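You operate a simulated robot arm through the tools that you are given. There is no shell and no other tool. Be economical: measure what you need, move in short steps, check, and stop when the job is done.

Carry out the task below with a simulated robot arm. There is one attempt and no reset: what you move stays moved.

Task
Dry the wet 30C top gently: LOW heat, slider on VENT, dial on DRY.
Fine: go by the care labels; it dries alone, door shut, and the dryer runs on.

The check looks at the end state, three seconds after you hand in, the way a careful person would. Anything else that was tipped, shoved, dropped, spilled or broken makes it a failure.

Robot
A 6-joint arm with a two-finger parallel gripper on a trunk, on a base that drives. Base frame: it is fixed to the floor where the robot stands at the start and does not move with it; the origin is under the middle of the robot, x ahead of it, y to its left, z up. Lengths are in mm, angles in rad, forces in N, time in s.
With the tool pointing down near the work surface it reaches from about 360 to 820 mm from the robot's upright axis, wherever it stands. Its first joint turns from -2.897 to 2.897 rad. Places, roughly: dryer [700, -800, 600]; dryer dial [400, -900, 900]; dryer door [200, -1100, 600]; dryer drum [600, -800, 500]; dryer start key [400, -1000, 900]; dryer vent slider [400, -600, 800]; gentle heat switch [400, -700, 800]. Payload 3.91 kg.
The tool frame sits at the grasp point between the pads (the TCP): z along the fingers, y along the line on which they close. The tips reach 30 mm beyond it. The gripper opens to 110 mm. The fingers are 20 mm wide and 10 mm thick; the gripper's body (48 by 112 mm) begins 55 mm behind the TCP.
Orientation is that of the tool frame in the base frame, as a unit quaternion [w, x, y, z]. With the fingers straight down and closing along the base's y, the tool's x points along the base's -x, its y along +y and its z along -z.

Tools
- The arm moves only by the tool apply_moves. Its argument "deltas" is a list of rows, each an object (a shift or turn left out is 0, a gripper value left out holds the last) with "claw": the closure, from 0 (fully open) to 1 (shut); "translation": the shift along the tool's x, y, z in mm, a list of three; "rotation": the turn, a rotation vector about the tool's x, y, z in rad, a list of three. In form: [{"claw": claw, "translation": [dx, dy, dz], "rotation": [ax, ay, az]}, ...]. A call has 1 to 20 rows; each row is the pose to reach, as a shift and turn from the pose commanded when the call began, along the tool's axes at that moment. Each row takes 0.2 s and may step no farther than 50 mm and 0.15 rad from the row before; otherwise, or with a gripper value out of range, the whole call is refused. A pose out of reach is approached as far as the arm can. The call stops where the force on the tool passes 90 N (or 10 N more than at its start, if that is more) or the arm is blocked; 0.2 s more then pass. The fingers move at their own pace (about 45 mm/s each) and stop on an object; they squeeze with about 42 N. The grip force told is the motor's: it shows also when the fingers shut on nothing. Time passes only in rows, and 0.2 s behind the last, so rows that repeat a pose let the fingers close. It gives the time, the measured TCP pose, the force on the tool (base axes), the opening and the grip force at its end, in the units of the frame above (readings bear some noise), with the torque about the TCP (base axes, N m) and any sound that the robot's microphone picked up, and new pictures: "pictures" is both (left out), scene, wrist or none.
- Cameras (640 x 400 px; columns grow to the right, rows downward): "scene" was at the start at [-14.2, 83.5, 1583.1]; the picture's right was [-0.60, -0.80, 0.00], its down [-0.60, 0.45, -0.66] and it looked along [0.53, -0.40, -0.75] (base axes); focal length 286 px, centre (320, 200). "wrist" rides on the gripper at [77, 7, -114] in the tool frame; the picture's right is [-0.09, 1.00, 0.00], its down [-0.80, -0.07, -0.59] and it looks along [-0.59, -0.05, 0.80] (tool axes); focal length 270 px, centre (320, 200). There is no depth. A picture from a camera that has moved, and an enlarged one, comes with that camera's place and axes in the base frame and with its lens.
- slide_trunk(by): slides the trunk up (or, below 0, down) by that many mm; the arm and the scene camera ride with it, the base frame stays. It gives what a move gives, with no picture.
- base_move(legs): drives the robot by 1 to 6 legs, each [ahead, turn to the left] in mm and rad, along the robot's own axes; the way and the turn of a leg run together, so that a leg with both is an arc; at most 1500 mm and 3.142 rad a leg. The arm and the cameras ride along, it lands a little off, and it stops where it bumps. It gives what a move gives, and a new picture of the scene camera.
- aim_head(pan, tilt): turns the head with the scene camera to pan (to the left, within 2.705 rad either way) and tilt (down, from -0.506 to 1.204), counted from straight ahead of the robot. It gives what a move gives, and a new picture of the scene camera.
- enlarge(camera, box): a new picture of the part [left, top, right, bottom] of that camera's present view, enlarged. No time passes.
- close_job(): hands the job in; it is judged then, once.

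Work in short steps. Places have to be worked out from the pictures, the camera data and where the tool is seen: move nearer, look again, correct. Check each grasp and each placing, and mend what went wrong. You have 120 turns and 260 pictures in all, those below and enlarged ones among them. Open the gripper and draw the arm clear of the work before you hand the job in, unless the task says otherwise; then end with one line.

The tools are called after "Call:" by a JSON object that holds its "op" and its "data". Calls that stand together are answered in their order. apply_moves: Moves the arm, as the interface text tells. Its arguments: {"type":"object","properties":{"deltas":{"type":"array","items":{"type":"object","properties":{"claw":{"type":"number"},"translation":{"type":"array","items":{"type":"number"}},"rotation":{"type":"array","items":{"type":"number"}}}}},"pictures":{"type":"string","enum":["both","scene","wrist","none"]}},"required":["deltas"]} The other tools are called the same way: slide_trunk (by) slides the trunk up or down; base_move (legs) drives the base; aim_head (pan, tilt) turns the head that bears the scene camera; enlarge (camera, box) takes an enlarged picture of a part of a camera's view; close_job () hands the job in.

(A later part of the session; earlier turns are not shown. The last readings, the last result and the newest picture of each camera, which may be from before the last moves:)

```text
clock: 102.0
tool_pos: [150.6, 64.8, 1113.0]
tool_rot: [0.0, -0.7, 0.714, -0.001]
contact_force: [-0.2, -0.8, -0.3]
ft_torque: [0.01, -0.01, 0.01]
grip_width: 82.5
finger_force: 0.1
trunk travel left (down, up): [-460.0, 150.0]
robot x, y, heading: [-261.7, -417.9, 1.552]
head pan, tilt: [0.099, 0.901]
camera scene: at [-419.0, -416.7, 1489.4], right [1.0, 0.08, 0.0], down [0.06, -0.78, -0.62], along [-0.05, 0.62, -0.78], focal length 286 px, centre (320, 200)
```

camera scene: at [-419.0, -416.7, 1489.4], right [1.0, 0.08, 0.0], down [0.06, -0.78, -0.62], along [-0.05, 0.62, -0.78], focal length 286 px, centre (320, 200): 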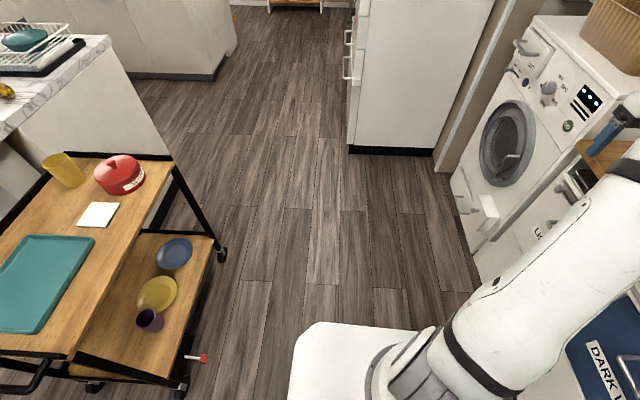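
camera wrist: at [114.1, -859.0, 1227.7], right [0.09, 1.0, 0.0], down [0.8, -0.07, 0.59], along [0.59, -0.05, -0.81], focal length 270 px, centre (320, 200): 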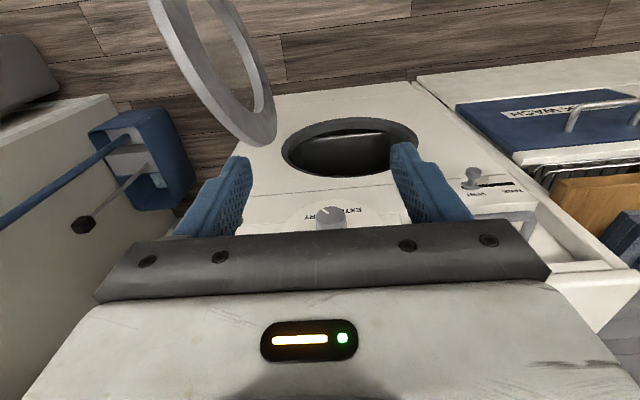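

The turn was blocked at its end. I look around the base to find what it touched.

Call:
{"op": "aim_head", "data": {"pan": 1.2, "tilt": 1.1}}

Call:
{"op": "aim_head", "data": {"pan": 2.4, "tilt": 1.0}}

Call:
{"op": "aim_head", "data": {"pan": -2.4, "tilt": 1.0}}

Call:
{"op": "aim_head", "data": {"pan": -1.0, "tilt": 1.1}}

```text
clock: 103.3
tool_pos: [150.7, 65.5, 1113.2]
tool_rot: [0.0, -0.7, 0.714, -0.001]
contact_force: [0.0, 0.2, 0.0]
ft_torque: [0.0, 0.01, -0.03]
grip_width: 82.5
finger_force: 0.0
trunk travel left (down, up): [-460.0, 150.0]
robot x, y, heading: [-261.0, -420.2, 1.551]
head pan, tilt: [1.201, 1.1]
camera scene: at [-471.4, -467.9, 1475.5], right [0.38, 0.92, 0.0], down [0.82, -0.34, -0.45], along [-0.42, 0.17, -0.89], focal length 286 px, centre (320, 200)
```

scene: 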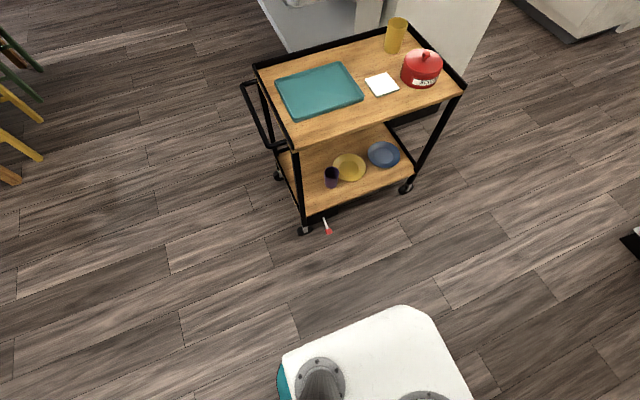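

```text
clock: 104.7
tool_pos: [150.7, 64.7, 1112.4]
tool_rot: [-0.001, -0.7, 0.714, -0.001]
contact_force: [-0.2, -0.2, 0.4]
ft_torque: [0.01, -0.04, 0.02]
grip_width: 82.6
finger_force: 0.0
trunk travel left (down, up): [-460.0, 150.0]
robot x, y, heading: [-260.1, -419.6, 1.554]
head pan, tilt: [2.4, 1.0]
camera scene: at [-461.3, -542.3, 1482.1], right [-0.72, 0.69, 0.0], down [0.58, 0.61, -0.54], along [-0.37, -0.39, -0.84], focal length 286 px, centre (320, 200)
```

scene: 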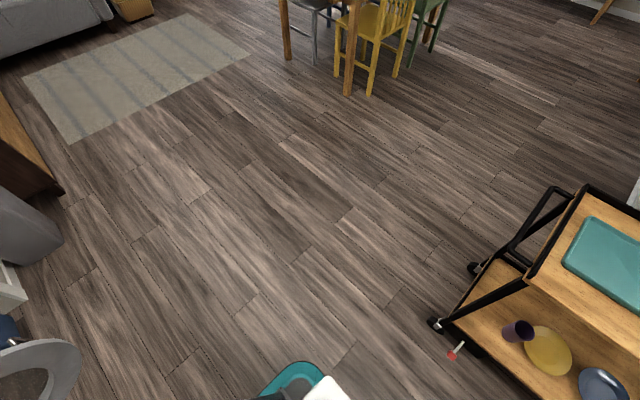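

```text
clock: 108.5
tool_pos: [149.9, 64.6, 1112.8]
tool_rot: [0.0, -0.7, 0.714, -0.001]
contact_force: [-1.5, 0.4, -0.1]
ft_torque: [-0.05, 0.0, -0.01]
grip_width: 82.7
finger_force: 0.1
trunk travel left (down, up): [-460.0, 150.0]
robot x, y, heading: [-259.8, -418.8, 1.544]
head pan, tilt: [-2.4, 1.0]
camera scene: at [-367.1, -544.4, 1482.1], right [-0.75, -0.66, 0.0], down [-0.56, 0.63, -0.54], along [0.36, -0.41, -0.84], focal length 286 px, centre (320, 200)
```

scene: 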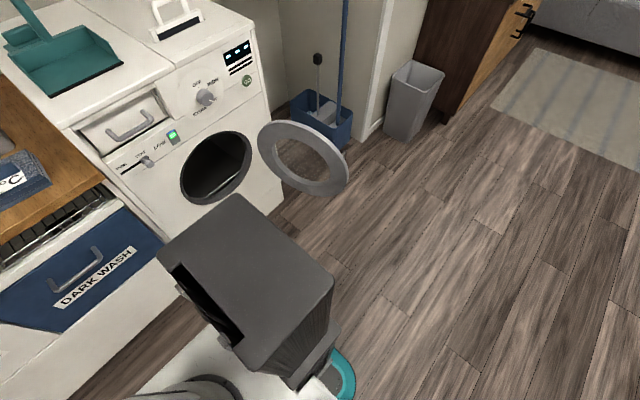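

```text
clock: 110.0
tool_pos: [150.9, 65.4, 1113.2]
tool_rot: [-0.001, -0.701, 0.714, -0.001]
contact_force: [1.2, -0.3, -0.3]
ft_torque: [0.02, 0.0, -0.02]
grip_width: 82.8
finger_force: 0.0
trunk travel left (down, up): [-460.0, 150.0]
robot x, y, heading: [-262.5, -417.5, 1.55]
head pan, tilt: [-1.0, 1.1]
camera scene: at [-359.2, -459.1, 1475.5], right [0.52, -0.85, 0.0], down [-0.76, -0.46, -0.45], along [0.39, 0.24, -0.89], focal length 286 px, centre (320, 200)
```

scene: 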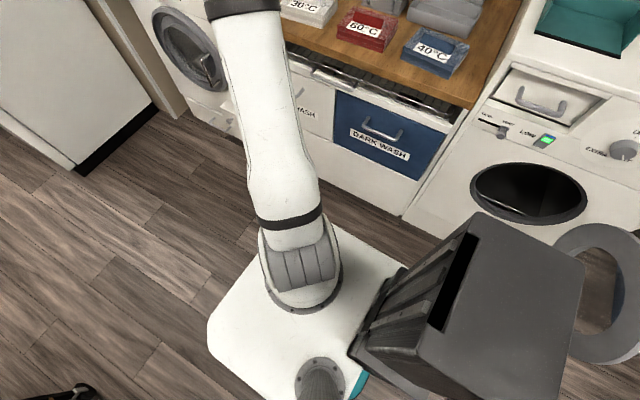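

The robot carries a tall box at its right rear; it likely brushed the open door, which only swings. Driving ahead moves away from it; I proceed, then turn to face the counter.

Call:
{"op": "base_move", "data": {"legs": [[430, 0], [0, -1.54], [100, 0]]}}

Call:
{"op": "aim_head", "data": {"pan": 0.1, "tilt": 0.9}}

```text
clock: 117.1
tool_pos: [367.5, -343.8, 1113.2]
tool_rot: [-0.001, -0.037, 0.999, -0.001]
contact_force: [-0.3, 0.7, -0.4]
ft_torque: [0.01, 0.02, -0.01]
grip_width: 82.5
finger_force: 0.1
trunk travel left (down, up): [-460.0, 150.0]
robot x, y, heading: [-154.9, 39.6, 0.062]
head pan, tilt: [-1.0, 1.1]
camera scene: at [-200.8, 133.9, 1475.6], right [-0.81, -0.59, 0.0], down [-0.53, 0.72, -0.45], along [0.27, -0.37, -0.89], focal length 286 px, centre (320, 200)
```

scene: 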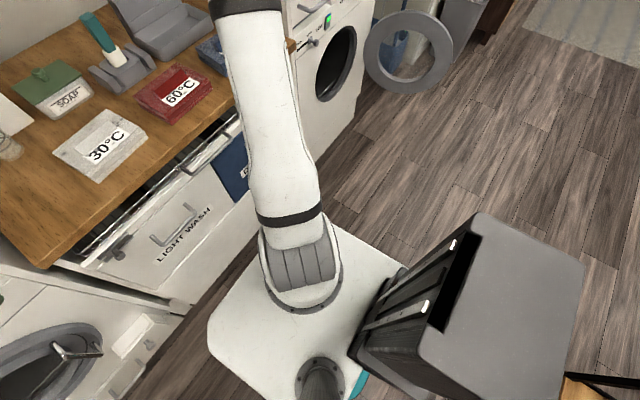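

```text
clock: 118.4
tool_pos: [366.7, -344.1, 1113.1]
tool_rot: [-0.001, -0.037, 0.999, -0.001]
contact_force: [0.0, -1.0, -0.1]
ft_torque: [-0.02, 0.0, 0.0]
grip_width: 82.5
finger_force: 0.1
trunk travel left (down, up): [-460.0, 150.0]
robot x, y, heading: [-154.3, 43.2, 0.064]
head pan, tilt: [0.099, 0.901]
camera scene: at [-165.4, 196.8, 1489.3], right [0.16, -0.99, 0.0], down [-0.77, -0.12, -0.62], along [0.61, 0.1, -0.78], focal length 286 px, centre (320, 200)
```

scene: 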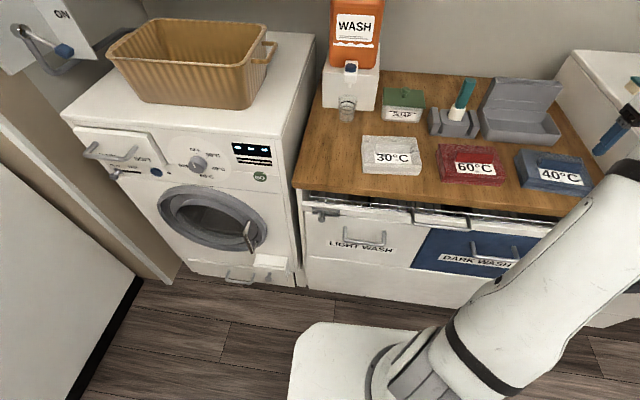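

In position. I enlarge the three tops and the washer window to confirm which top is wet.

Call:
{"op": "enlarge", "data": {"camera": "scene", "box": [340, 120, 596, 200]}}

Call:
{"op": "enlarge", "data": {"camera": "scene", "box": [140, 170, 300, 270]}}

```text
2.50 times, centred on (468, 160) of scene
camera zoom: at [-165.4, 196.8, 1489.3], right [0.16, -0.99, 0.0], down [-0.77, -0.12, -0.62], along [0.61, 0.1, -0.78], focal length 714 px, centre (-50, 300)
```

zoom: 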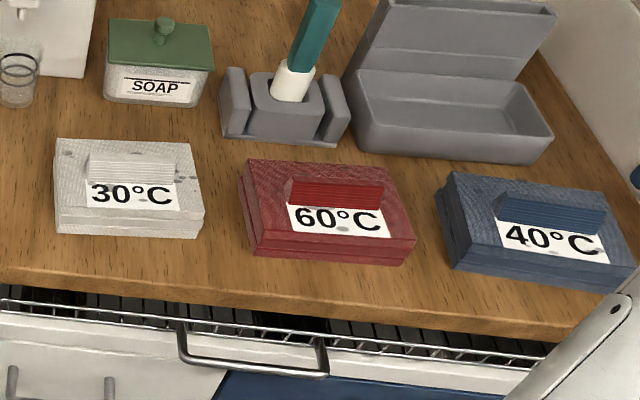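

```text
4.00 times, centred on (220, 220) of scene
camera zoom: at [-165.4, 196.8, 1489.3], right [0.16, -0.99, 0.0], down [-0.77, -0.12, -0.62], along [0.61, 0.1, -0.78], focal length 1143 px, centre (720, 120)
```

zoom: 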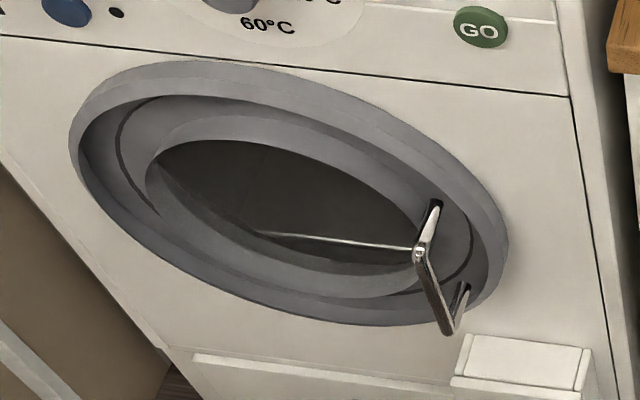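

The 30C top has a raised ridge suited to gripping. I move above it and roll 90° so the fingers close front-to-back across the ridge.

Call:
{"op": "apply_moves", "data": {"deltas": [{"translation": [-13.6, 38.2, 0], "rotation": [0, 0, 0.143]}, {"translation": [-27.2, 76.4, 0], "rotation": [0, 0, 0.286]}, {"translation": [-40.8, 114.6, 0], "rotation": [0, 0, 0.428]}, {"translation": [-54.4, 152.7, 0], "rotation": [0, 0, 0.571]}, {"translation": [-68, 190.9, 0], "rotation": [0, 0, 0.714]}, {"translation": [-81.5, 229, 0], "rotation": [0, 0, 0.857]}, {"translation": [-95, 267, 0], "rotation": [0, 0, 1.0]}, {"translation": [-108.7, 305.5, 0], "rotation": [0, 0, 1.142]}, {"translation": [-122.3, 343.6, 0], "rotation": [0, 0, 1.285]}, {"translation": [-136, 382, 0], "rotation": [0, 0, 1.428]}, {"translation": [-149.5, 420, 0], "rotation": [0, 0, 1.5]}, {"translation": [-149.5, 420, 40], "rotation": [0, 0, 1.5]}], "pictures": "both"}}

```text
clock: 121.0
tool_pos: [487.5, 87.8, 1071.2]
tool_rot: [0.0, 0.655, 0.756, -0.001]
contact_force: [-0.1, 0.2, -0.8]
ft_torque: [0.0, -0.04, 0.01]
grip_width: 82.5
finger_force: 0.0
trunk travel left (down, up): [-460.0, 150.0]
robot x, y, heading: [-152.9, 39.0, 0.059]
head pan, tilt: [0.099, 0.901]
camera scene: at [-164.9, 197.1, 1489.3], right [0.16, -0.99, 0.0], down [-0.77, -0.13, -0.62], along [0.61, 0.1, -0.78], focal length 286 px, centre (320, 200)
camera wrist: at [484.6, 164.5, 1185.8], right [1.0, 0.05, 0.0], down [0.04, -0.8, 0.6], along [0.03, -0.59, -0.8], focal length 270 px, centre (320, 200)
```

scene: 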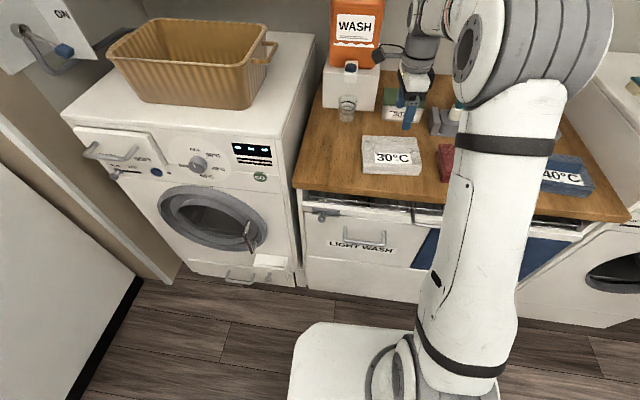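
wrist: 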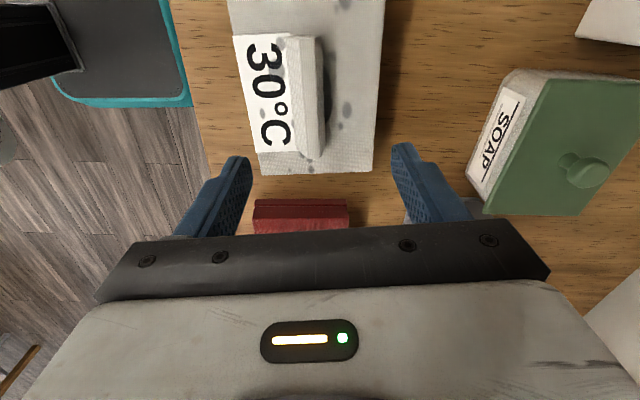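

The ridge is centred at about (477,86). I shift and descend to 30 mm above, then look again.

Call:
{"op": "apply_moves", "data": {"deltas": [{"translation": [-0.5, -10, 40], "claw": 0.45}, {"translation": [-0.5, -10, 80]}, {"translation": [-0.5, -10, 95]}], "pictures": "both"}}

Call:
{"op": "enlarge", "data": {"camera": "scene", "box": [340, 70, 500, 190]}}

```text
clock: 121.8
tool_pos: [475.0, 83.7, 976.8]
tool_rot: [0.0, 0.655, 0.755, -0.001]
contact_force: [-0.7, -1.3, -0.9]
ft_torque: [-0.04, 0.0, -0.03]
grip_width: 60.6
finger_force: 0.0
trunk travel left (down, up): [-460.0, 150.0]
robot x, y, heading: [-157.5, 38.6, 0.065]
head pan, tilt: [0.099, 0.901]
camera scene: at [-165.1, 196.9, 1489.4], right [0.16, -0.99, 0.0], down [-0.77, -0.13, -0.62], along [0.61, 0.1, -0.78], focal length 286 px, centre (320, 200)
camera wrist: at [472.9, 160.6, 1091.7], right [1.0, 0.06, 0.0], down [0.05, -0.8, 0.6], along [0.03, -0.59, -0.8], focal length 270 px, centre (320, 200)
```

scene: 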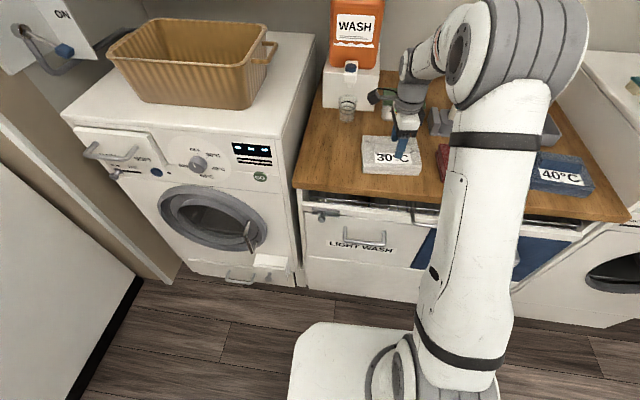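
wrist: 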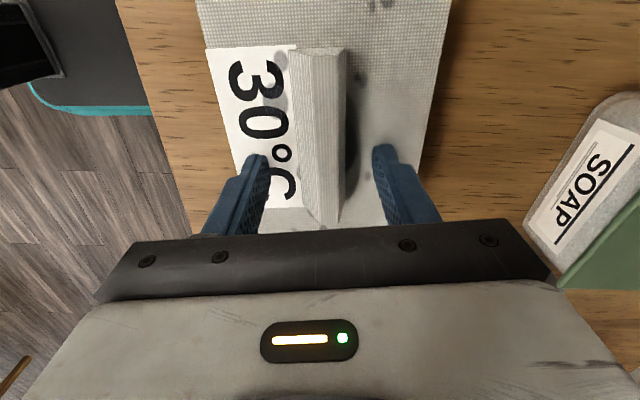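

```text
3.33 times, centred on (420, 130) of scene
camera zoom: at [-165.1, 196.9, 1489.4], right [0.16, -0.99, 0.0], down [-0.77, -0.13, -0.62], along [0.61, 0.1, -0.78], focal length 952 px, centre (-13, 433)
```

zoom: 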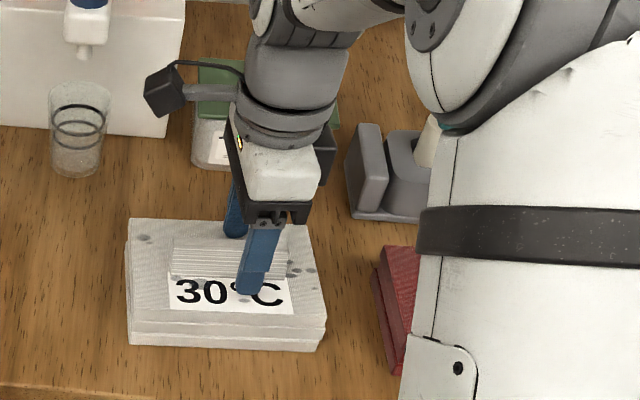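

Ridge top is ≈955 mm, centre y≈90. I shift +6 in y and lower gently until contact or 22 mm.

Call:
{"op": "apply_moves", "data": {"deltas": [{"translation": [6, 1, 5]}, {"translation": [6, 1, 10]}, {"translation": [6, 1, 14]}], "pictures": "wrist"}}

Call:
{"op": "enlarge", "data": {"camera": "scene", "box": [350, 100, 430, 160]}}

```text
clock: 122.6
tool_pos: [474.6, 89.0, 968.8]
tool_rot: [0.004, 0.655, 0.756, 0.003]
contact_force: [1.7, 2.7, 42.4]
ft_torque: [-0.05, 1.35, -0.17]
grip_width: 59.3
finger_force: 0.1
trunk travel left (down, up): [-460.0, 150.0]
robot x, y, heading: [-152.5, 40.7, 0.06]
head pan, tilt: [0.099, 0.901]
camera wrist: at [471.0, 166.1, 1084.1], right [1.0, 0.06, 0.01], down [0.04, -0.8, 0.6], along [0.04, -0.59, -0.8], focal length 270 px, centre (320, 200)
```

wrist: 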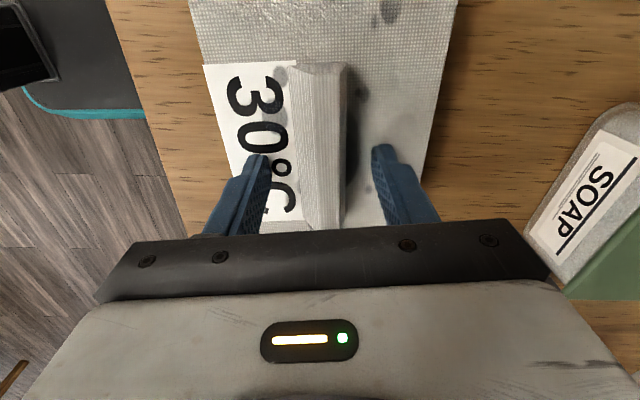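

```text
6.67 times, centred on (390, 130) of scene
camera zoom: at [-169.2, 196.9, 1490.1], right [0.16, -0.99, 0.0], down [-0.77, -0.13, -0.62], along [0.62, 0.1, -0.78], focal length 1905 px, centre (-147, 667)
```

zoom: 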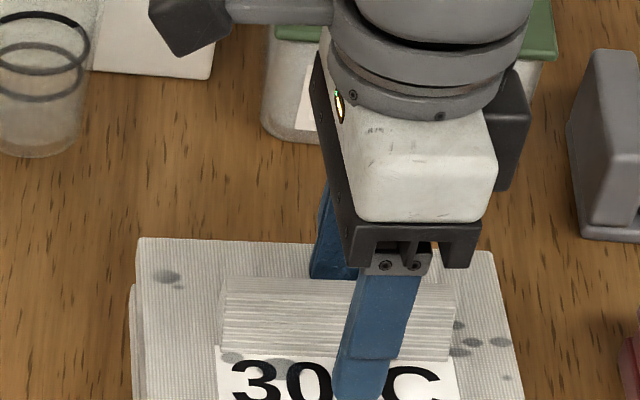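

Tips rest on the fold body. I lift 4 mm, shift +8 mm toward the ridge's middle, and close.

Call:
{"op": "apply_moves", "data": {"deltas": [{"translation": [0, 0, -9]}, {"translation": [10, 1, -9]}, {"translation": [10, 1, -7], "claw": 1}, {"translation": [10, 1, -7]}, {"translation": [10, 1, -7]}, {"translation": [10, 1, -7]}, {"translation": [10, 1, -7]}], "pictures": "wrist"}}

```text
clock: 124.2
tool_pos: [475.1, 99.9, 969.6]
tool_rot: [-0.001, 0.654, 0.757, -0.001]
contact_force: [0.5, -0.8, -0.1]
ft_torque: [0.0, -0.02, -0.01]
grip_width: 14.9
finger_force: 41.9
trunk travel left (down, up): [-460.0, 150.0]
robot x, y, heading: [-150.2, 40.3, 0.06]
head pan, tilt: [0.099, 0.901]
camera wrist: at [472.4, 176.4, 1084.4], right [1.0, 0.06, 0.0], down [0.05, -0.8, 0.6], along [0.03, -0.59, -0.8], focal length 270 px, centre (320, 200)
```

wrist: 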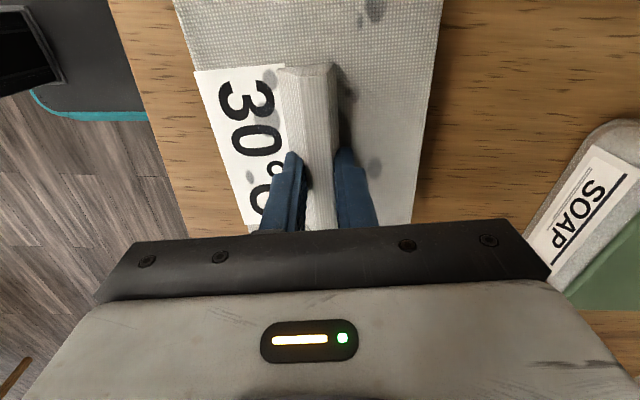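

Gripped the ridge (15 mm). I lift and check.

Call:
{"op": "apply_moves", "data": {"deltas": [{"translation": [0, 0, -20]}, {"translation": [0, 0, -60]}, {"translation": [0, 0, -100]}, {"translation": [0, 0, -140]}], "pictures": "both"}}

```text
clock: 125.2
tool_pos: [475.4, 101.7, 1112.2]
tool_rot: [0.0, 0.654, 0.756, -0.002]
contact_force: [-0.5, 0.2, -0.2]
ft_torque: [0.01, 0.02, -0.01]
grip_width: 15.2
finger_force: 42.4
trunk travel left (down, up): [-460.0, 150.0]
robot x, y, heading: [-156.7, 40.3, 0.058]
head pan, tilt: [0.099, 0.901]
camera scene: at [-165.5, 196.9, 1489.3], right [0.16, -0.99, 0.0], down [-0.77, -0.13, -0.62], along [0.61, 0.1, -0.78], focal length 286 px, centre (320, 200)
camera wrist: at [472.5, 179.1, 1225.8], right [1.0, 0.06, 0.0], down [0.05, -0.8, 0.6], along [0.03, -0.59, -0.8], focal length 270 px, centre (320, 200)
```

scene: 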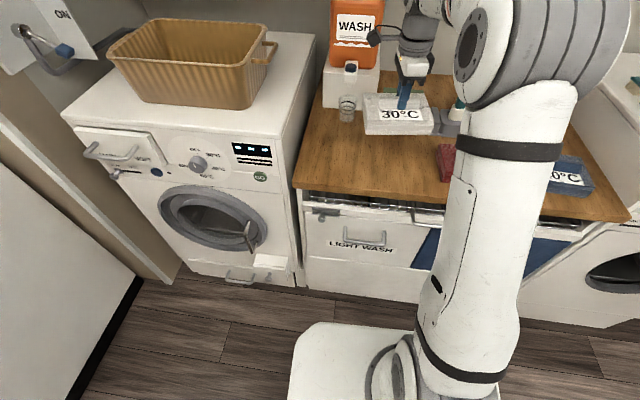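
wrist: 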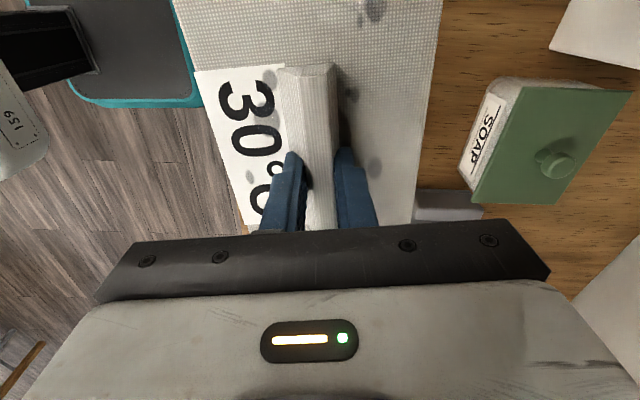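

The top is held level. I retract it toward the robot and drive to the dryer, holding it high.

Call:
{"op": "apply_moves", "data": {"deltas": [{"translation": [4, -36, 0]}, {"translation": [8, -72, 0]}, {"translation": [12, -108, 0]}, {"translation": [16, -144, 0]}], "pictures": "none"}}

Call:
{"op": "base_move", "data": {"legs": [[-150, 0], [0, -1.63], [470, 0]]}}

```text
clock: 126.2
tool_pos: [331.1, 96.7, 1108.6]
tool_rot: [0.001, 0.654, 0.756, 0.0]
contact_force: [0.0, 0.2, -0.1]
ft_torque: [0.04, -0.03, -0.01]
grip_width: 15.2
finger_force: 42.1
trunk travel left (down, up): [-460.0, 150.0]
robot x, y, heading: [-151.4, 40.8, 0.06]
head pan, tilt: [0.099, 0.901]
```

```text
clock: 133.9
tool_pos: [-301.3, -923.6, 1109.0]
tool_rot: [-0.001, 1.0, 0.03, -0.001]
contact_force: [0.1, -1.1, -1.2]
ft_torque: [0.03, 0.0, 0.03]
grip_width: 15.2
finger_force: 42.1
trunk travel left (down, up): [-460.0, 150.0]
robot x, y, heading: [-301.7, -436.8, -1.6]
head pan, tilt: [0.099, 0.901]
camera scene: at [-145.5, -439.1, 1489.4], right [-1.0, -0.07, 0.0], down [-0.05, 0.78, -0.62], along [0.04, -0.62, -0.78], focal length 286 px, centre (320, 200)
```

scene: 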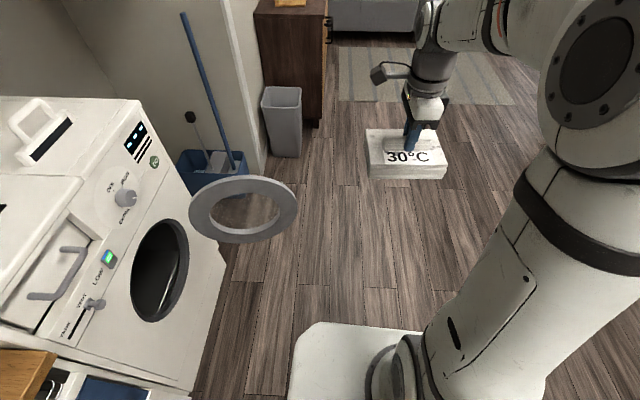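

I turn left 1.1 rad so that the held top comes in front of the drum side.

Call:
{"op": "base_move", "data": {"legs": [[0, 1.1]]}}

Call:
{"op": "aim_head", "data": {"pan": 0.1, "tilt": 0.85}}

```text
clock: 137.2
tool_pos: [139.1, -647.5, 1108.4]
tool_rot: [0.0, 0.833, 0.553, 0.0]
contact_force: [0.4, 0.3, -2.1]
ft_torque: [-0.01, -0.02, 0.03]
grip_width: 15.2
finger_force: 42.3
trunk travel left (down, up): [-460.0, 150.0]
robot x, y, heading: [-307.4, -448.4, -0.497]
head pan, tilt: [0.099, 0.901]
camera scene: at [-236.0, -309.7, 1489.3], right [-0.38, -0.92, 0.0], down [-0.72, 0.3, -0.62], along [0.57, -0.24, -0.78], focal length 286 px, centre (320, 200)
```

scene: 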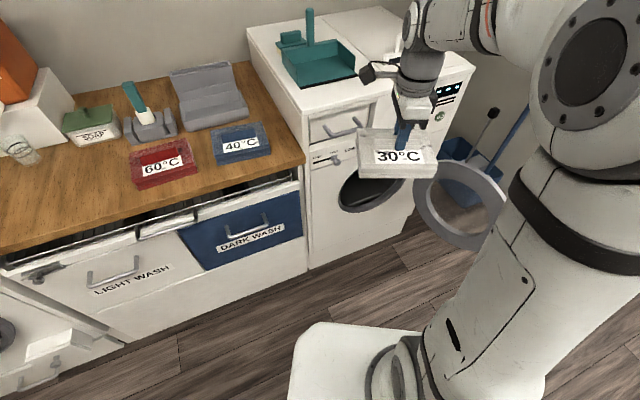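

```text
clock: 137.8
tool_pos: [140.2, -648.3, 1108.4]
tool_rot: [-0.001, 0.832, 0.555, -0.002]
contact_force: [0.3, -0.6, -1.3]
ft_torque: [0.02, -0.01, 0.02]
grip_width: 15.3
finger_force: 42.0
trunk travel left (down, up): [-460.0, 150.0]
robot x, y, heading: [-310.9, -448.7, -0.493]
head pan, tilt: [0.099, 0.85]
camera scene: at [-233.7, -311.8, 1493.3], right [-0.38, -0.92, 0.0], down [-0.69, 0.29, -0.66], along [0.61, -0.25, -0.75], focal length 286 px, centre (320, 200)
```

scene: 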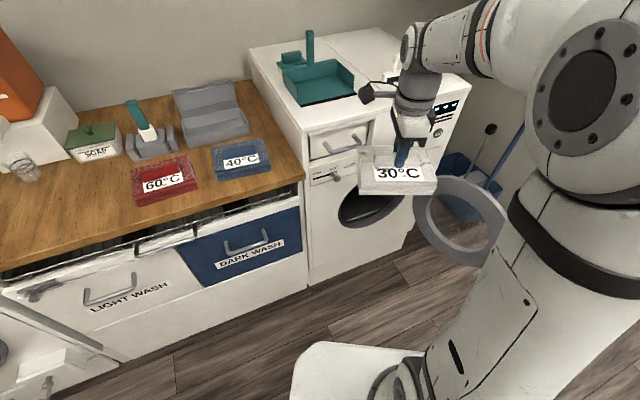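

Next I yaw the tool by -1.17 rad (roll margin) while shifting to y≈-800 at the same height.

Call:
{"op": "apply_moves", "data": {"deltas": [{"translation": [-16, 9.5, 0], "rotation": [0, 0, -0.146]}, {"translation": [-33, 19, 0], "rotation": [0, 0, -0.292]}, {"translation": [-49, 28.5, 0], "rotation": [0, 0, -0.437]}, {"translation": [-65, 38, 0], "rotation": [0, 0, -0.583]}, {"translation": [-82, 47.5, 0], "rotation": [0, 0, -0.729]}, {"translation": [-98, 57, 0], "rotation": [0, 0, -0.875]}, {"translation": [-114, 66.5, 0], "rotation": [0, 0, -1.02]}, {"translation": [-131, 76, 0], "rotation": [0, 0, -1.166]}], "pictures": "none"}}

```text
clock: 139.6
tool_pos: [158.5, -798.7, 1108.9]
tool_rot: [-0.001, 0.389, 0.921, 0.0]
contact_force: [-0.2, 0.3, -2.4]
ft_torque: [-0.04, 0.0, 0.0]
grip_width: 15.0
finger_force: 42.3
trunk travel left (down, up): [-460.0, 150.0]
robot x, y, heading: [-307.8, -443.4, -0.491]
head pan, tilt: [0.099, 0.85]
```

Now I pitch the tool to horizontal (+x), with the top ahead of the fingers.

Call:
{"op": "apply_moves", "data": {"deltas": [{"rotation": [-0.102, -0.0995, 0]}, {"rotation": [-0.205, -0.199, 0]}, {"rotation": [-0.307, -0.2985, 0]}, {"rotation": [-0.409, -0.398, 0]}, {"rotation": [-0.512, -0.498, 0]}, {"rotation": [-0.614, -0.597, 0]}, {"rotation": [-0.717, -0.697, 0]}, {"rotation": [-0.819, -0.796, 0]}, {"rotation": [-0.921, -0.896, 0]}, {"rotation": [-1.024, -0.995, 0]}, {"rotation": [-1.126, -1.095, 0]}], "pictures": "both"}}

```text
clock: 142.0
tool_pos: [159.1, -798.8, 1109.0]
tool_rot: [0.652, 0.275, 0.651, 0.274]
contact_force: [-0.3, 0.2, -1.6]
ft_torque: [0.02, 0.03, 0.03]
grip_width: 15.3
finger_force: 41.9
trunk travel left (down, up): [-460.0, 150.0]
robot x, y, heading: [-307.5, -449.7, -0.492]
head pan, tilt: [0.099, 0.85]
camera scene: at [-233.0, -311.8, 1493.3], right [-0.38, -0.92, 0.0], down [-0.69, 0.29, -0.66], along [0.61, -0.25, -0.75], focal length 286 px, centre (320, 200)
camera wrist: at [46.2, -738.5, 1059.4], right [0.0, 0.63, 0.77], down [-0.6, -0.62, 0.51], along [0.8, -0.46, 0.38], focal length 270 px, centre (320, 200)
```

scene: 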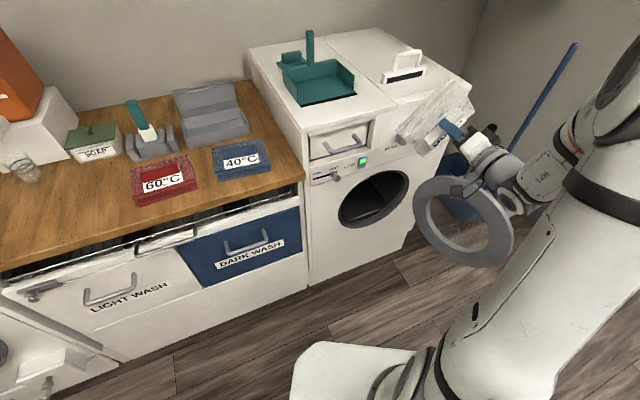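
wrist: 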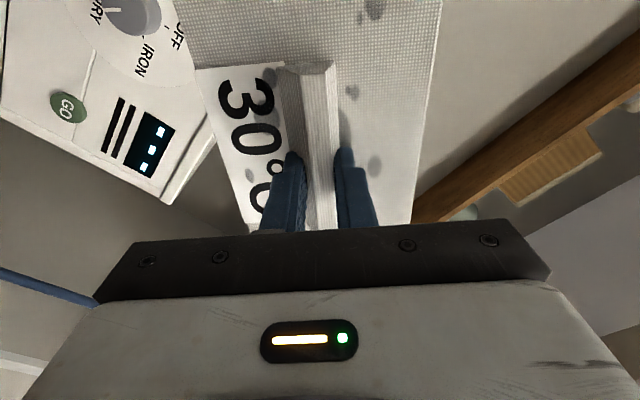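

The top is presented squarely. I lower the trunk toward drum height in two stages and look.

Call:
{"op": "slide_trunk", "data": {"by": -250}}

Call:
{"op": "slide_trunk", "data": {"by": -210}}

Call:
{"op": "aim_head", "data": {"pan": 0.1, "tilt": 0.6}}

Call:
{"op": "enlarge", "data": {"camera": "wrist", "box": [0, 0, 640, 400]}}

```text
clock: 144.6
tool_pos: [159.6, -797.3, 858.7]
tool_rot: [0.651, 0.276, 0.652, 0.274]
contact_force: [0.5, -0.5, -1.8]
ft_torque: [-0.02, 0.05, 0.01]
grip_width: 15.3
finger_force: 41.9
trunk travel left (down, up): [-210.0, 400.0]
robot x, y, heading: [-307.9, -444.3, -0.496]
head pan, tilt: [0.099, 0.85]
```

```text
clock: 146.8
tool_pos: [159.0, -797.2, 647.5]
tool_rot: [0.651, 0.275, 0.652, 0.274]
contact_force: [-0.3, -0.6, -1.8]
ft_torque: [-0.01, 0.06, -0.04]
grip_width: 15.2
finger_force: 42.7
trunk travel left (down, up): [0.0, 610.0]
robot x, y, heading: [-312.6, -452.4, -0.492]
head pan, tilt: [0.099, 0.85]
```

```text
clock: 147.6
tool_pos: [158.0, -797.5, 648.3]
tool_rot: [0.651, 0.275, 0.652, 0.275]
contact_force: [-0.4, 0.0, -1.6]
ft_torque: [0.02, 0.05, 0.0]
grip_width: 15.3
finger_force: 41.3
trunk travel left (down, up): [0.0, 610.0]
robot x, y, heading: [-309.2, -452.8, -0.494]
head pan, tilt: [0.099, 0.6]
camera scene: at [-224.0, -315.3, 1054.1], right [-0.38, -0.92, 0.0], down [-0.52, 0.22, -0.82], along [0.76, -0.32, -0.57], focal length 286 px, centre (320, 200)
```

scene: 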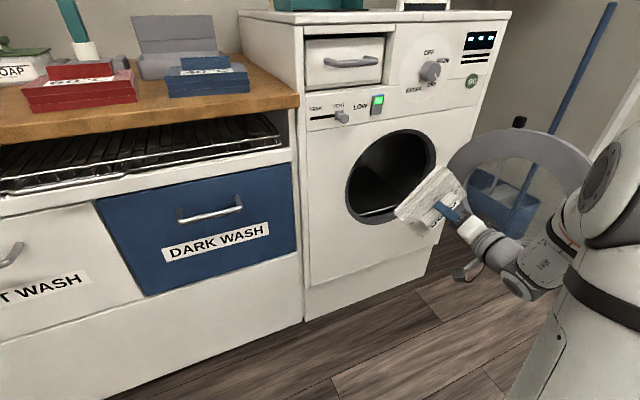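

```text
1.00 times, centred on (320, 200) of wrist (not enlarged: the box is as wide or as high as the picture)
camera zoom: at [45.9, -738.2, 599.8], right [0.0, 0.63, 0.78], down [-0.59, -0.62, 0.51], along [0.8, -0.46, 0.37], focal length 270 px, centre (320, 200)
```

zoom: 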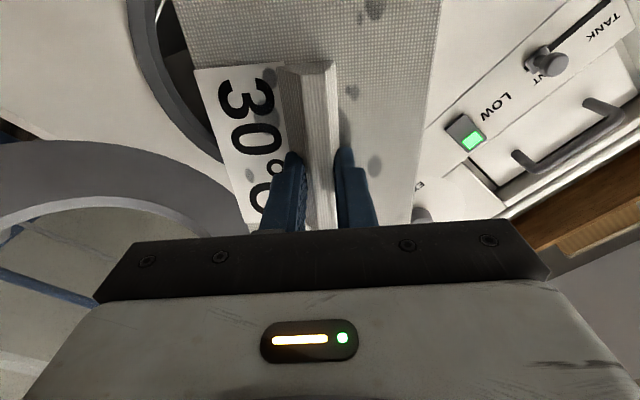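

Drum opening centre is ≈(400,-814,610), inner radius ~135. I centre the top on it and advance to the opening first.

Call:
{"op": "apply_moves", "data": {"deltas": [{"translation": [10.8, -23, 0]}, {"translation": [21.6, -46, 0]}, {"translation": [21.6, -46, 40]}, {"translation": [21.6, -46, 80]}, {"translation": [21.6, -46, 120]}], "pictures": "both"}}

```text
clock: 148.8
tool_pos: [282.1, -813.9, 601.6]
tool_rot: [0.652, 0.276, 0.652, 0.274]
contact_force: [-0.8, -0.9, -1.4]
ft_torque: [0.0, 0.07, 0.0]
grip_width: 15.0
finger_force: 42.2
trunk travel left (down, up): [0.0, 610.0]
robot x, y, heading: [-307.8, -451.0, -0.492]
head pan, tilt: [0.099, 0.6]
camera scene: at [-224.2, -315.3, 1054.2], right [-0.38, -0.92, 0.0], down [-0.52, 0.22, -0.83], along [0.76, -0.32, -0.56], focal length 286 px, centre (320, 200)
camera wrist: at [168.7, -754.4, 552.4], right [0.0, 0.63, 0.78], down [-0.59, -0.62, 0.51], along [0.8, -0.46, 0.37], focal length 270 px, centre (320, 200)
```

scene: 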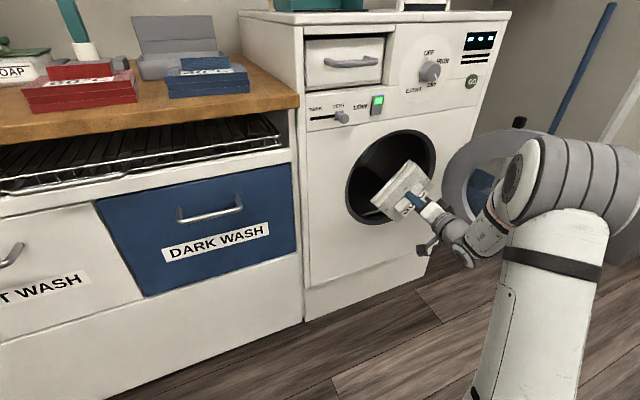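
wrist: 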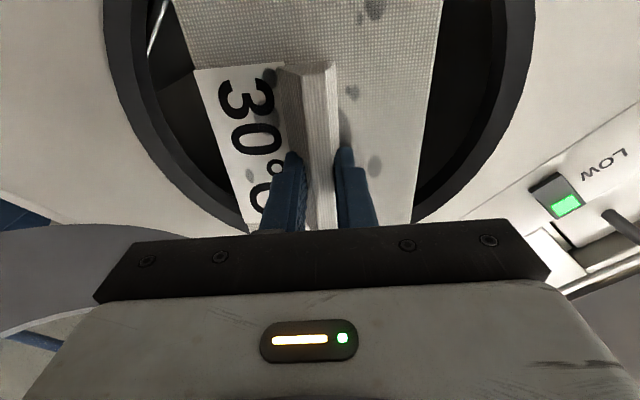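

Centred in the opening. I advance 100 mm and check.

Call:
{"op": "apply_moves", "data": {"deltas": [{"translation": [0, 0, 25]}, {"translation": [0, 0, 50]}, {"translation": [0, 0, 75]}, {"translation": [0, 0, 100]}], "pictures": "both"}}

```text
clock: 149.8
tool_pos: [378.7, -814.2, 600.9]
tool_rot: [0.651, 0.276, 0.652, 0.274]
contact_force: [0.5, -0.5, -1.5]
ft_torque: [0.03, 0.04, 0.03]
grip_width: 15.1
finger_force: 42.0
trunk travel left (down, up): [0.0, 610.0]
robot x, y, heading: [-307.9, -452.4, -0.495]
head pan, tilt: [0.099, 0.6]
camera scene: at [-224.0, -315.4, 1054.1], right [-0.38, -0.92, 0.0], down [-0.52, 0.22, -0.82], along [0.76, -0.32, -0.57], focal length 286 px, centre (320, 200)
camera wrist: at [265.4, -753.7, 551.5], right [0.0, 0.63, 0.78], down [-0.59, -0.62, 0.51], along [0.8, -0.46, 0.37], focal length 270 px, centre (320, 200)
```

scene: 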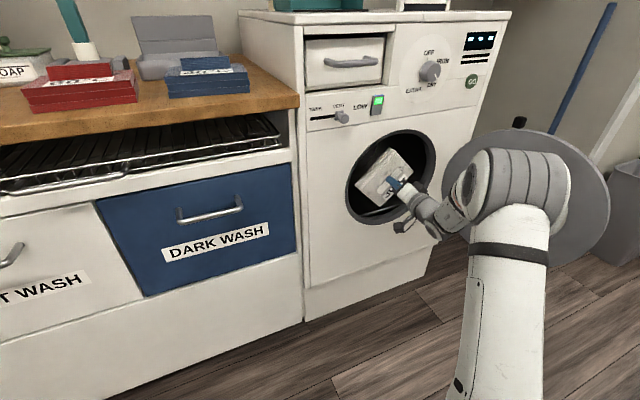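
wrist: 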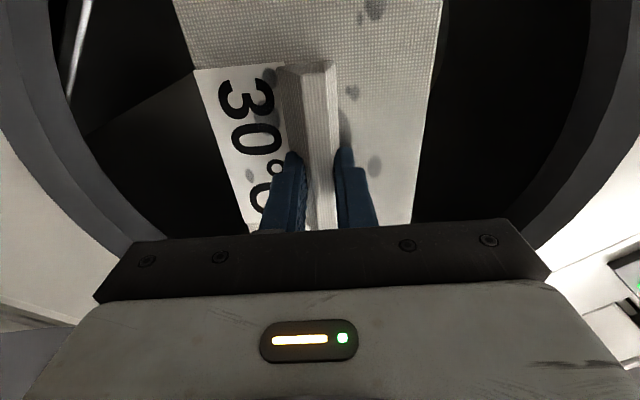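

The top is going in cleanly. I advance another 95 mm.

Call:
{"op": "apply_moves", "data": {"deltas": [{"translation": [0, 0, 25]}, {"translation": [0, 0, 50]}, {"translation": [0, 0, 75]}, {"translation": [0, 0, 95]}], "pictures": "both"}}

```text
clock: 150.8
tool_pos: [474.7, -815.1, 601.0]
tool_rot: [0.651, 0.276, 0.652, 0.275]
contact_force: [-0.6, 0.0, -1.1]
ft_torque: [0.01, 0.04, -0.03]
grip_width: 15.3
finger_force: 42.1
trunk travel left (down, up): [0.0, 610.0]
robot x, y, heading: [-308.6, -446.9, -0.497]
head pan, tilt: [0.099, 0.6]
camera scene: at [-223.9, -315.4, 1054.1], right [-0.38, -0.92, 0.0], down [-0.52, 0.22, -0.82], along [0.76, -0.32, -0.57], focal length 286 px, centre (320, 200)
camera wrist: at [362.0, -754.4, 552.2], right [0.0, 0.63, 0.78], down [-0.59, -0.62, 0.51], along [0.8, -0.46, 0.37], focal length 270 px, centre (320, 200)
```

scene: 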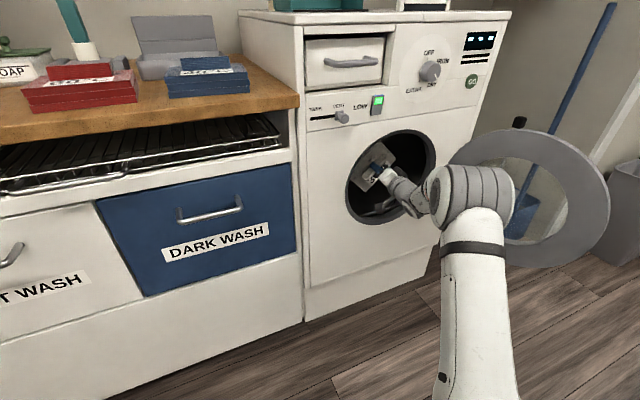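
wrist: 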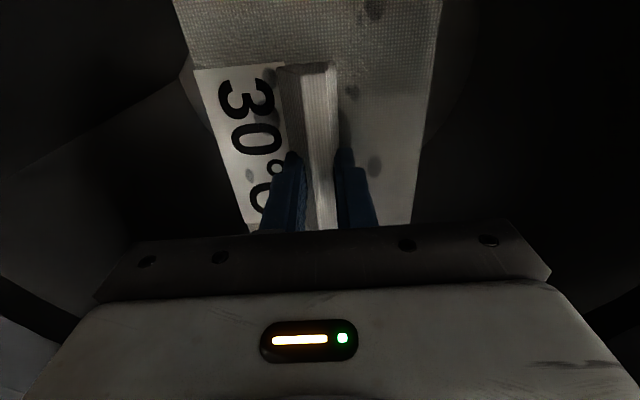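

A little deeper (30 mm), then open to release.

Call:
{"op": "apply_moves", "data": {"deltas": [{"translation": [0, 0, 15]}, {"translation": [0, 0, 30]}, {"translation": [0, 0, 30], "claw": 0.45}, {"translation": [0, 0, 30]}, {"translation": [0, 0, 30]}, {"translation": [0, 0, 30]}, {"translation": [0, 0, 30]}], "pictures": "both"}}

```text
clock: 152.4
tool_pos: [504.7, -814.2, 600.2]
tool_rot: [0.651, 0.277, 0.652, 0.274]
contact_force: [-0.8, 0.0, 0.5]
ft_torque: [0.03, -0.03, 0.01]
grip_width: 60.4
finger_force: 0.0
trunk travel left (down, up): [0.0, 610.0]
robot x, y, heading: [-309.7, -449.9, -0.495]
head pan, tilt: [0.099, 0.6]
camera scene: at [-223.9, -315.4, 1054.1], right [-0.38, -0.92, 0.0], down [-0.52, 0.22, -0.82], along [0.76, -0.32, -0.57], focal length 286 px, centre (320, 200)
camera wrist: at [391.4, -755.4, 551.5], right [0.0, 0.63, 0.78], down [-0.59, -0.62, 0.51], along [0.8, -0.46, 0.37], focal length 270 px, centre (320, 200)
```

scene: 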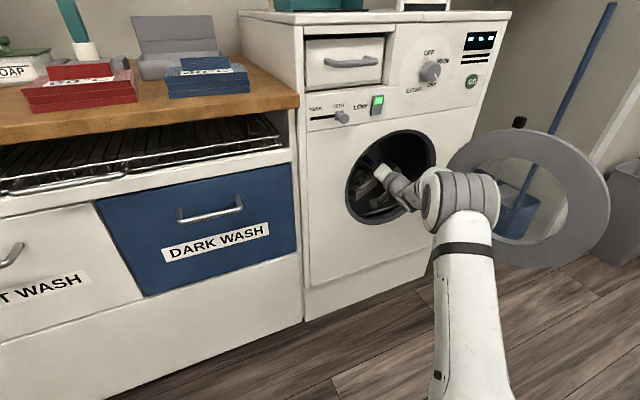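
wrist: 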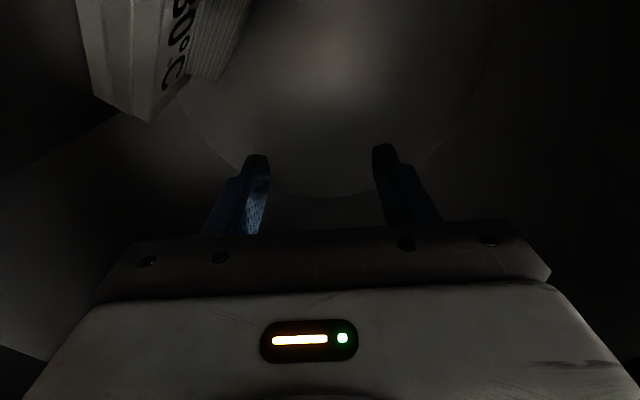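

Released; the top lies in the drum. I retract straight out.

Call:
{"op": "apply_moves", "data": {"deltas": [{"translation": [0, 0, -40]}, {"translation": [0, 0, -80]}, {"translation": [0, 0, -120]}, {"translation": [0, 0, -160]}, {"translation": [0, 0, -200]}, {"translation": [0, 0, -240]}, {"translation": [0, 0, -280]}, {"translation": [0, 0, -320]}], "pictures": "both"}}

Call:
{"op": "enlarge", "data": {"camera": "scene", "box": [320, 110, 640, 310]}}

```text
clock: 154.2
tool_pos: [186.4, -814.2, 598.3]
tool_rot: [0.651, 0.275, 0.652, 0.274]
contact_force: [0.3, -0.1, 0.8]
ft_torque: [0.02, 0.01, 0.03]
grip_width: 60.6
finger_force: 0.1
trunk travel left (down, up): [0.0, 610.0]
robot x, y, heading: [-310.5, -447.7, -0.49]
head pan, tilt: [0.099, 0.6]
camera scene: at [-223.7, -315.3, 1054.1], right [-0.38, -0.92, 0.0], down [-0.52, 0.22, -0.82], along [0.76, -0.32, -0.57], focal length 286 px, centre (320, 200)
camera wrist: at [71.9, -755.0, 549.5], right [0.0, 0.63, 0.78], down [-0.59, -0.62, 0.51], along [0.8, -0.46, 0.37], focal length 270 px, centre (320, 200)
```

scene: 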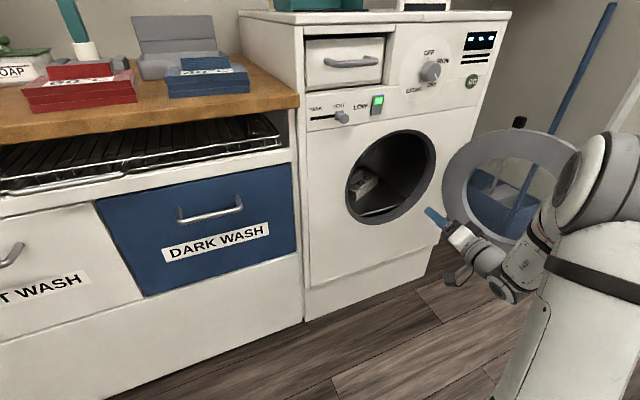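
wrist: 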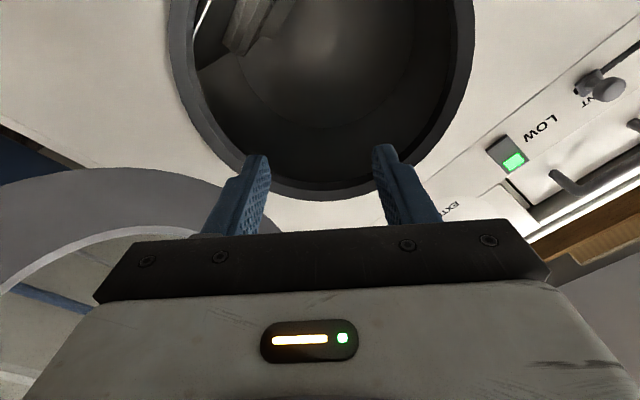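

```text
2.00 times, centred on (480, 210) of scene
camera zoom: at [-223.7, -315.3, 1054.1], right [-0.38, -0.92, 0.0], down [-0.52, 0.22, -0.82], along [0.76, -0.32, -0.57], focal length 571 px, centre (0, 180)
```

zoom: 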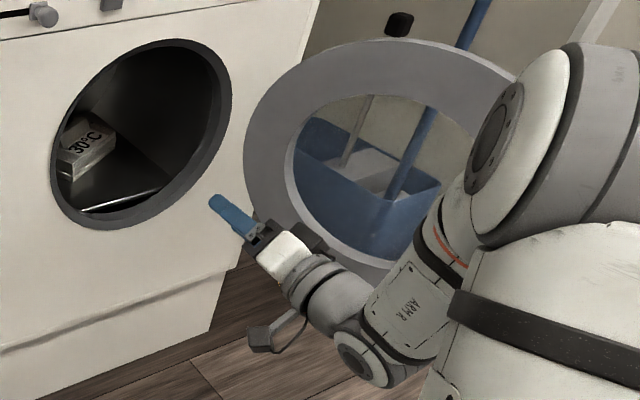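

The 30C top is inside the drum, alone. Next the door: it stands ~139° open, so I'll hook its outer side. First raise the trunk and point the tool down.

Call:
{"op": "slide_trunk", "data": {"by": 400}}

Call:
{"op": "apply_moves", "data": {"deltas": [{"claw": 1, "rotation": [0.102, 0.0995, 0]}, {"rotation": [0.205, 0.199, 0]}, {"rotation": [0.307, 0.2985, 0]}, {"rotation": [0.409, 0.398, 0]}, {"rotation": [0.512, 0.498, 0]}, {"rotation": [0.614, 0.597, 0]}, {"rotation": [0.717, 0.697, 0]}, {"rotation": [0.819, 0.796, 0]}, {"rotation": [0.921, 0.896, 0]}, {"rotation": [1.024, 0.995, 0]}, {"rotation": [1.126, 1.095, 0]}], "pictures": "none"}}

Call:
{"op": "base_move", "data": {"legs": [[0, -1.08], [380, 0]]}}

Call:
{"op": "aim_head", "data": {"pan": 0.9, "tilt": 0.9}}

```text
clock: 158.0
tool_pos: [186.4, -814.7, 998.4]
tool_rot: [0.651, 0.275, 0.652, 0.275]
contact_force: [-0.3, -0.8, -1.2]
ft_torque: [0.01, 0.0, -0.01]
grip_width: 60.6
finger_force: 0.1
trunk travel left (down, up): [-400.0, 210.0]
robot x, y, heading: [-307.2, -451.3, -0.492]
head pan, tilt: [0.099, 0.6]
```

```text
clock: 160.4
tool_pos: [185.2, -815.7, 998.0]
tool_rot: [-0.001, 0.389, 0.921, -0.001]
contact_force: [0.1, 0.6, 0.1]
ft_torque: [0.0, -0.01, -0.04]
grip_width: 0.0
finger_force: 38.0
trunk travel left (down, up): [-400.0, 210.0]
robot x, y, heading: [-309.1, -454.2, -0.489]
head pan, tilt: [0.099, 0.6]
```

```text
clock: 165.6
tool_pos: [-398.4, -1445.5, 997.7]
tool_rot: [-0.002, 0.808, 0.59, -0.001]
contact_force: [0.4, -0.5, -0.3]
ft_torque: [-0.01, 0.02, 0.01]
grip_width: 0.0
finger_force: 37.6
trunk travel left (down, up): [-400.0, 210.0]
robot x, y, heading: [-290.0, -832.7, -1.582]
head pan, tilt: [0.099, 0.6]
camera scene: at [-130.4, -850.6, 1454.1], right [-1.0, -0.09, 0.0], down [-0.05, 0.56, -0.82], along [0.08, -0.82, -0.57], focal length 286 px, centre (320, 200)
```

scene: 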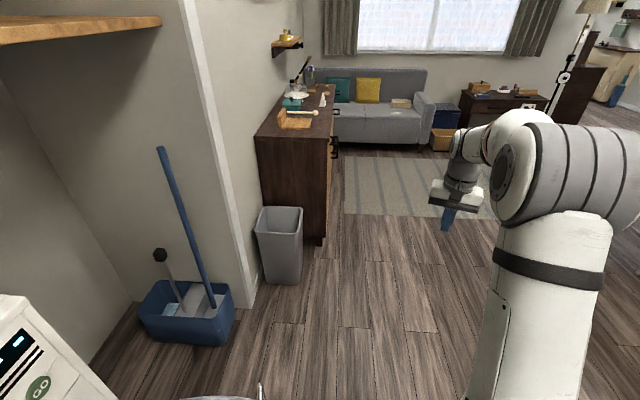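

```text
clock: 166.7
tool_pos: [-398.4, -1445.6, 999.2]
tool_rot: [0.0, 0.808, 0.589, -0.001]
contact_force: [-0.4, -1.1, -0.6]
ft_torque: [0.03, -0.01, 0.0]
grip_width: 0.0
finger_force: 37.4
trunk travel left (down, up): [-400.0, 210.0]
robot x, y, heading: [-287.0, -833.9, -1.582]
head pan, tilt: [0.901, 0.901]
camera scene: at [-79.7, -808.7, 1429.4], right [-0.63, -0.78, 0.0], down [-0.61, 0.49, -0.62], along [0.48, -0.39, -0.78], focal length 286 px, centre (320, 200)
```

scene: 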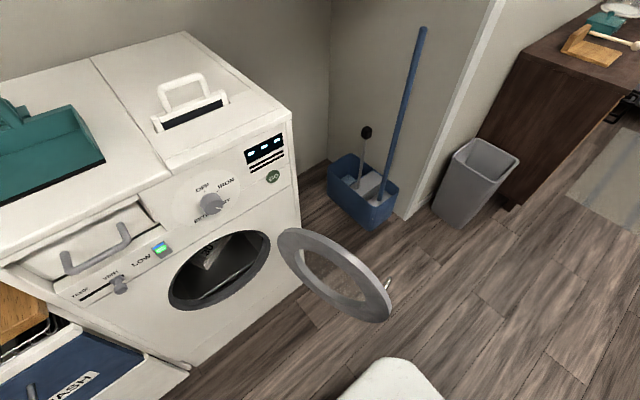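

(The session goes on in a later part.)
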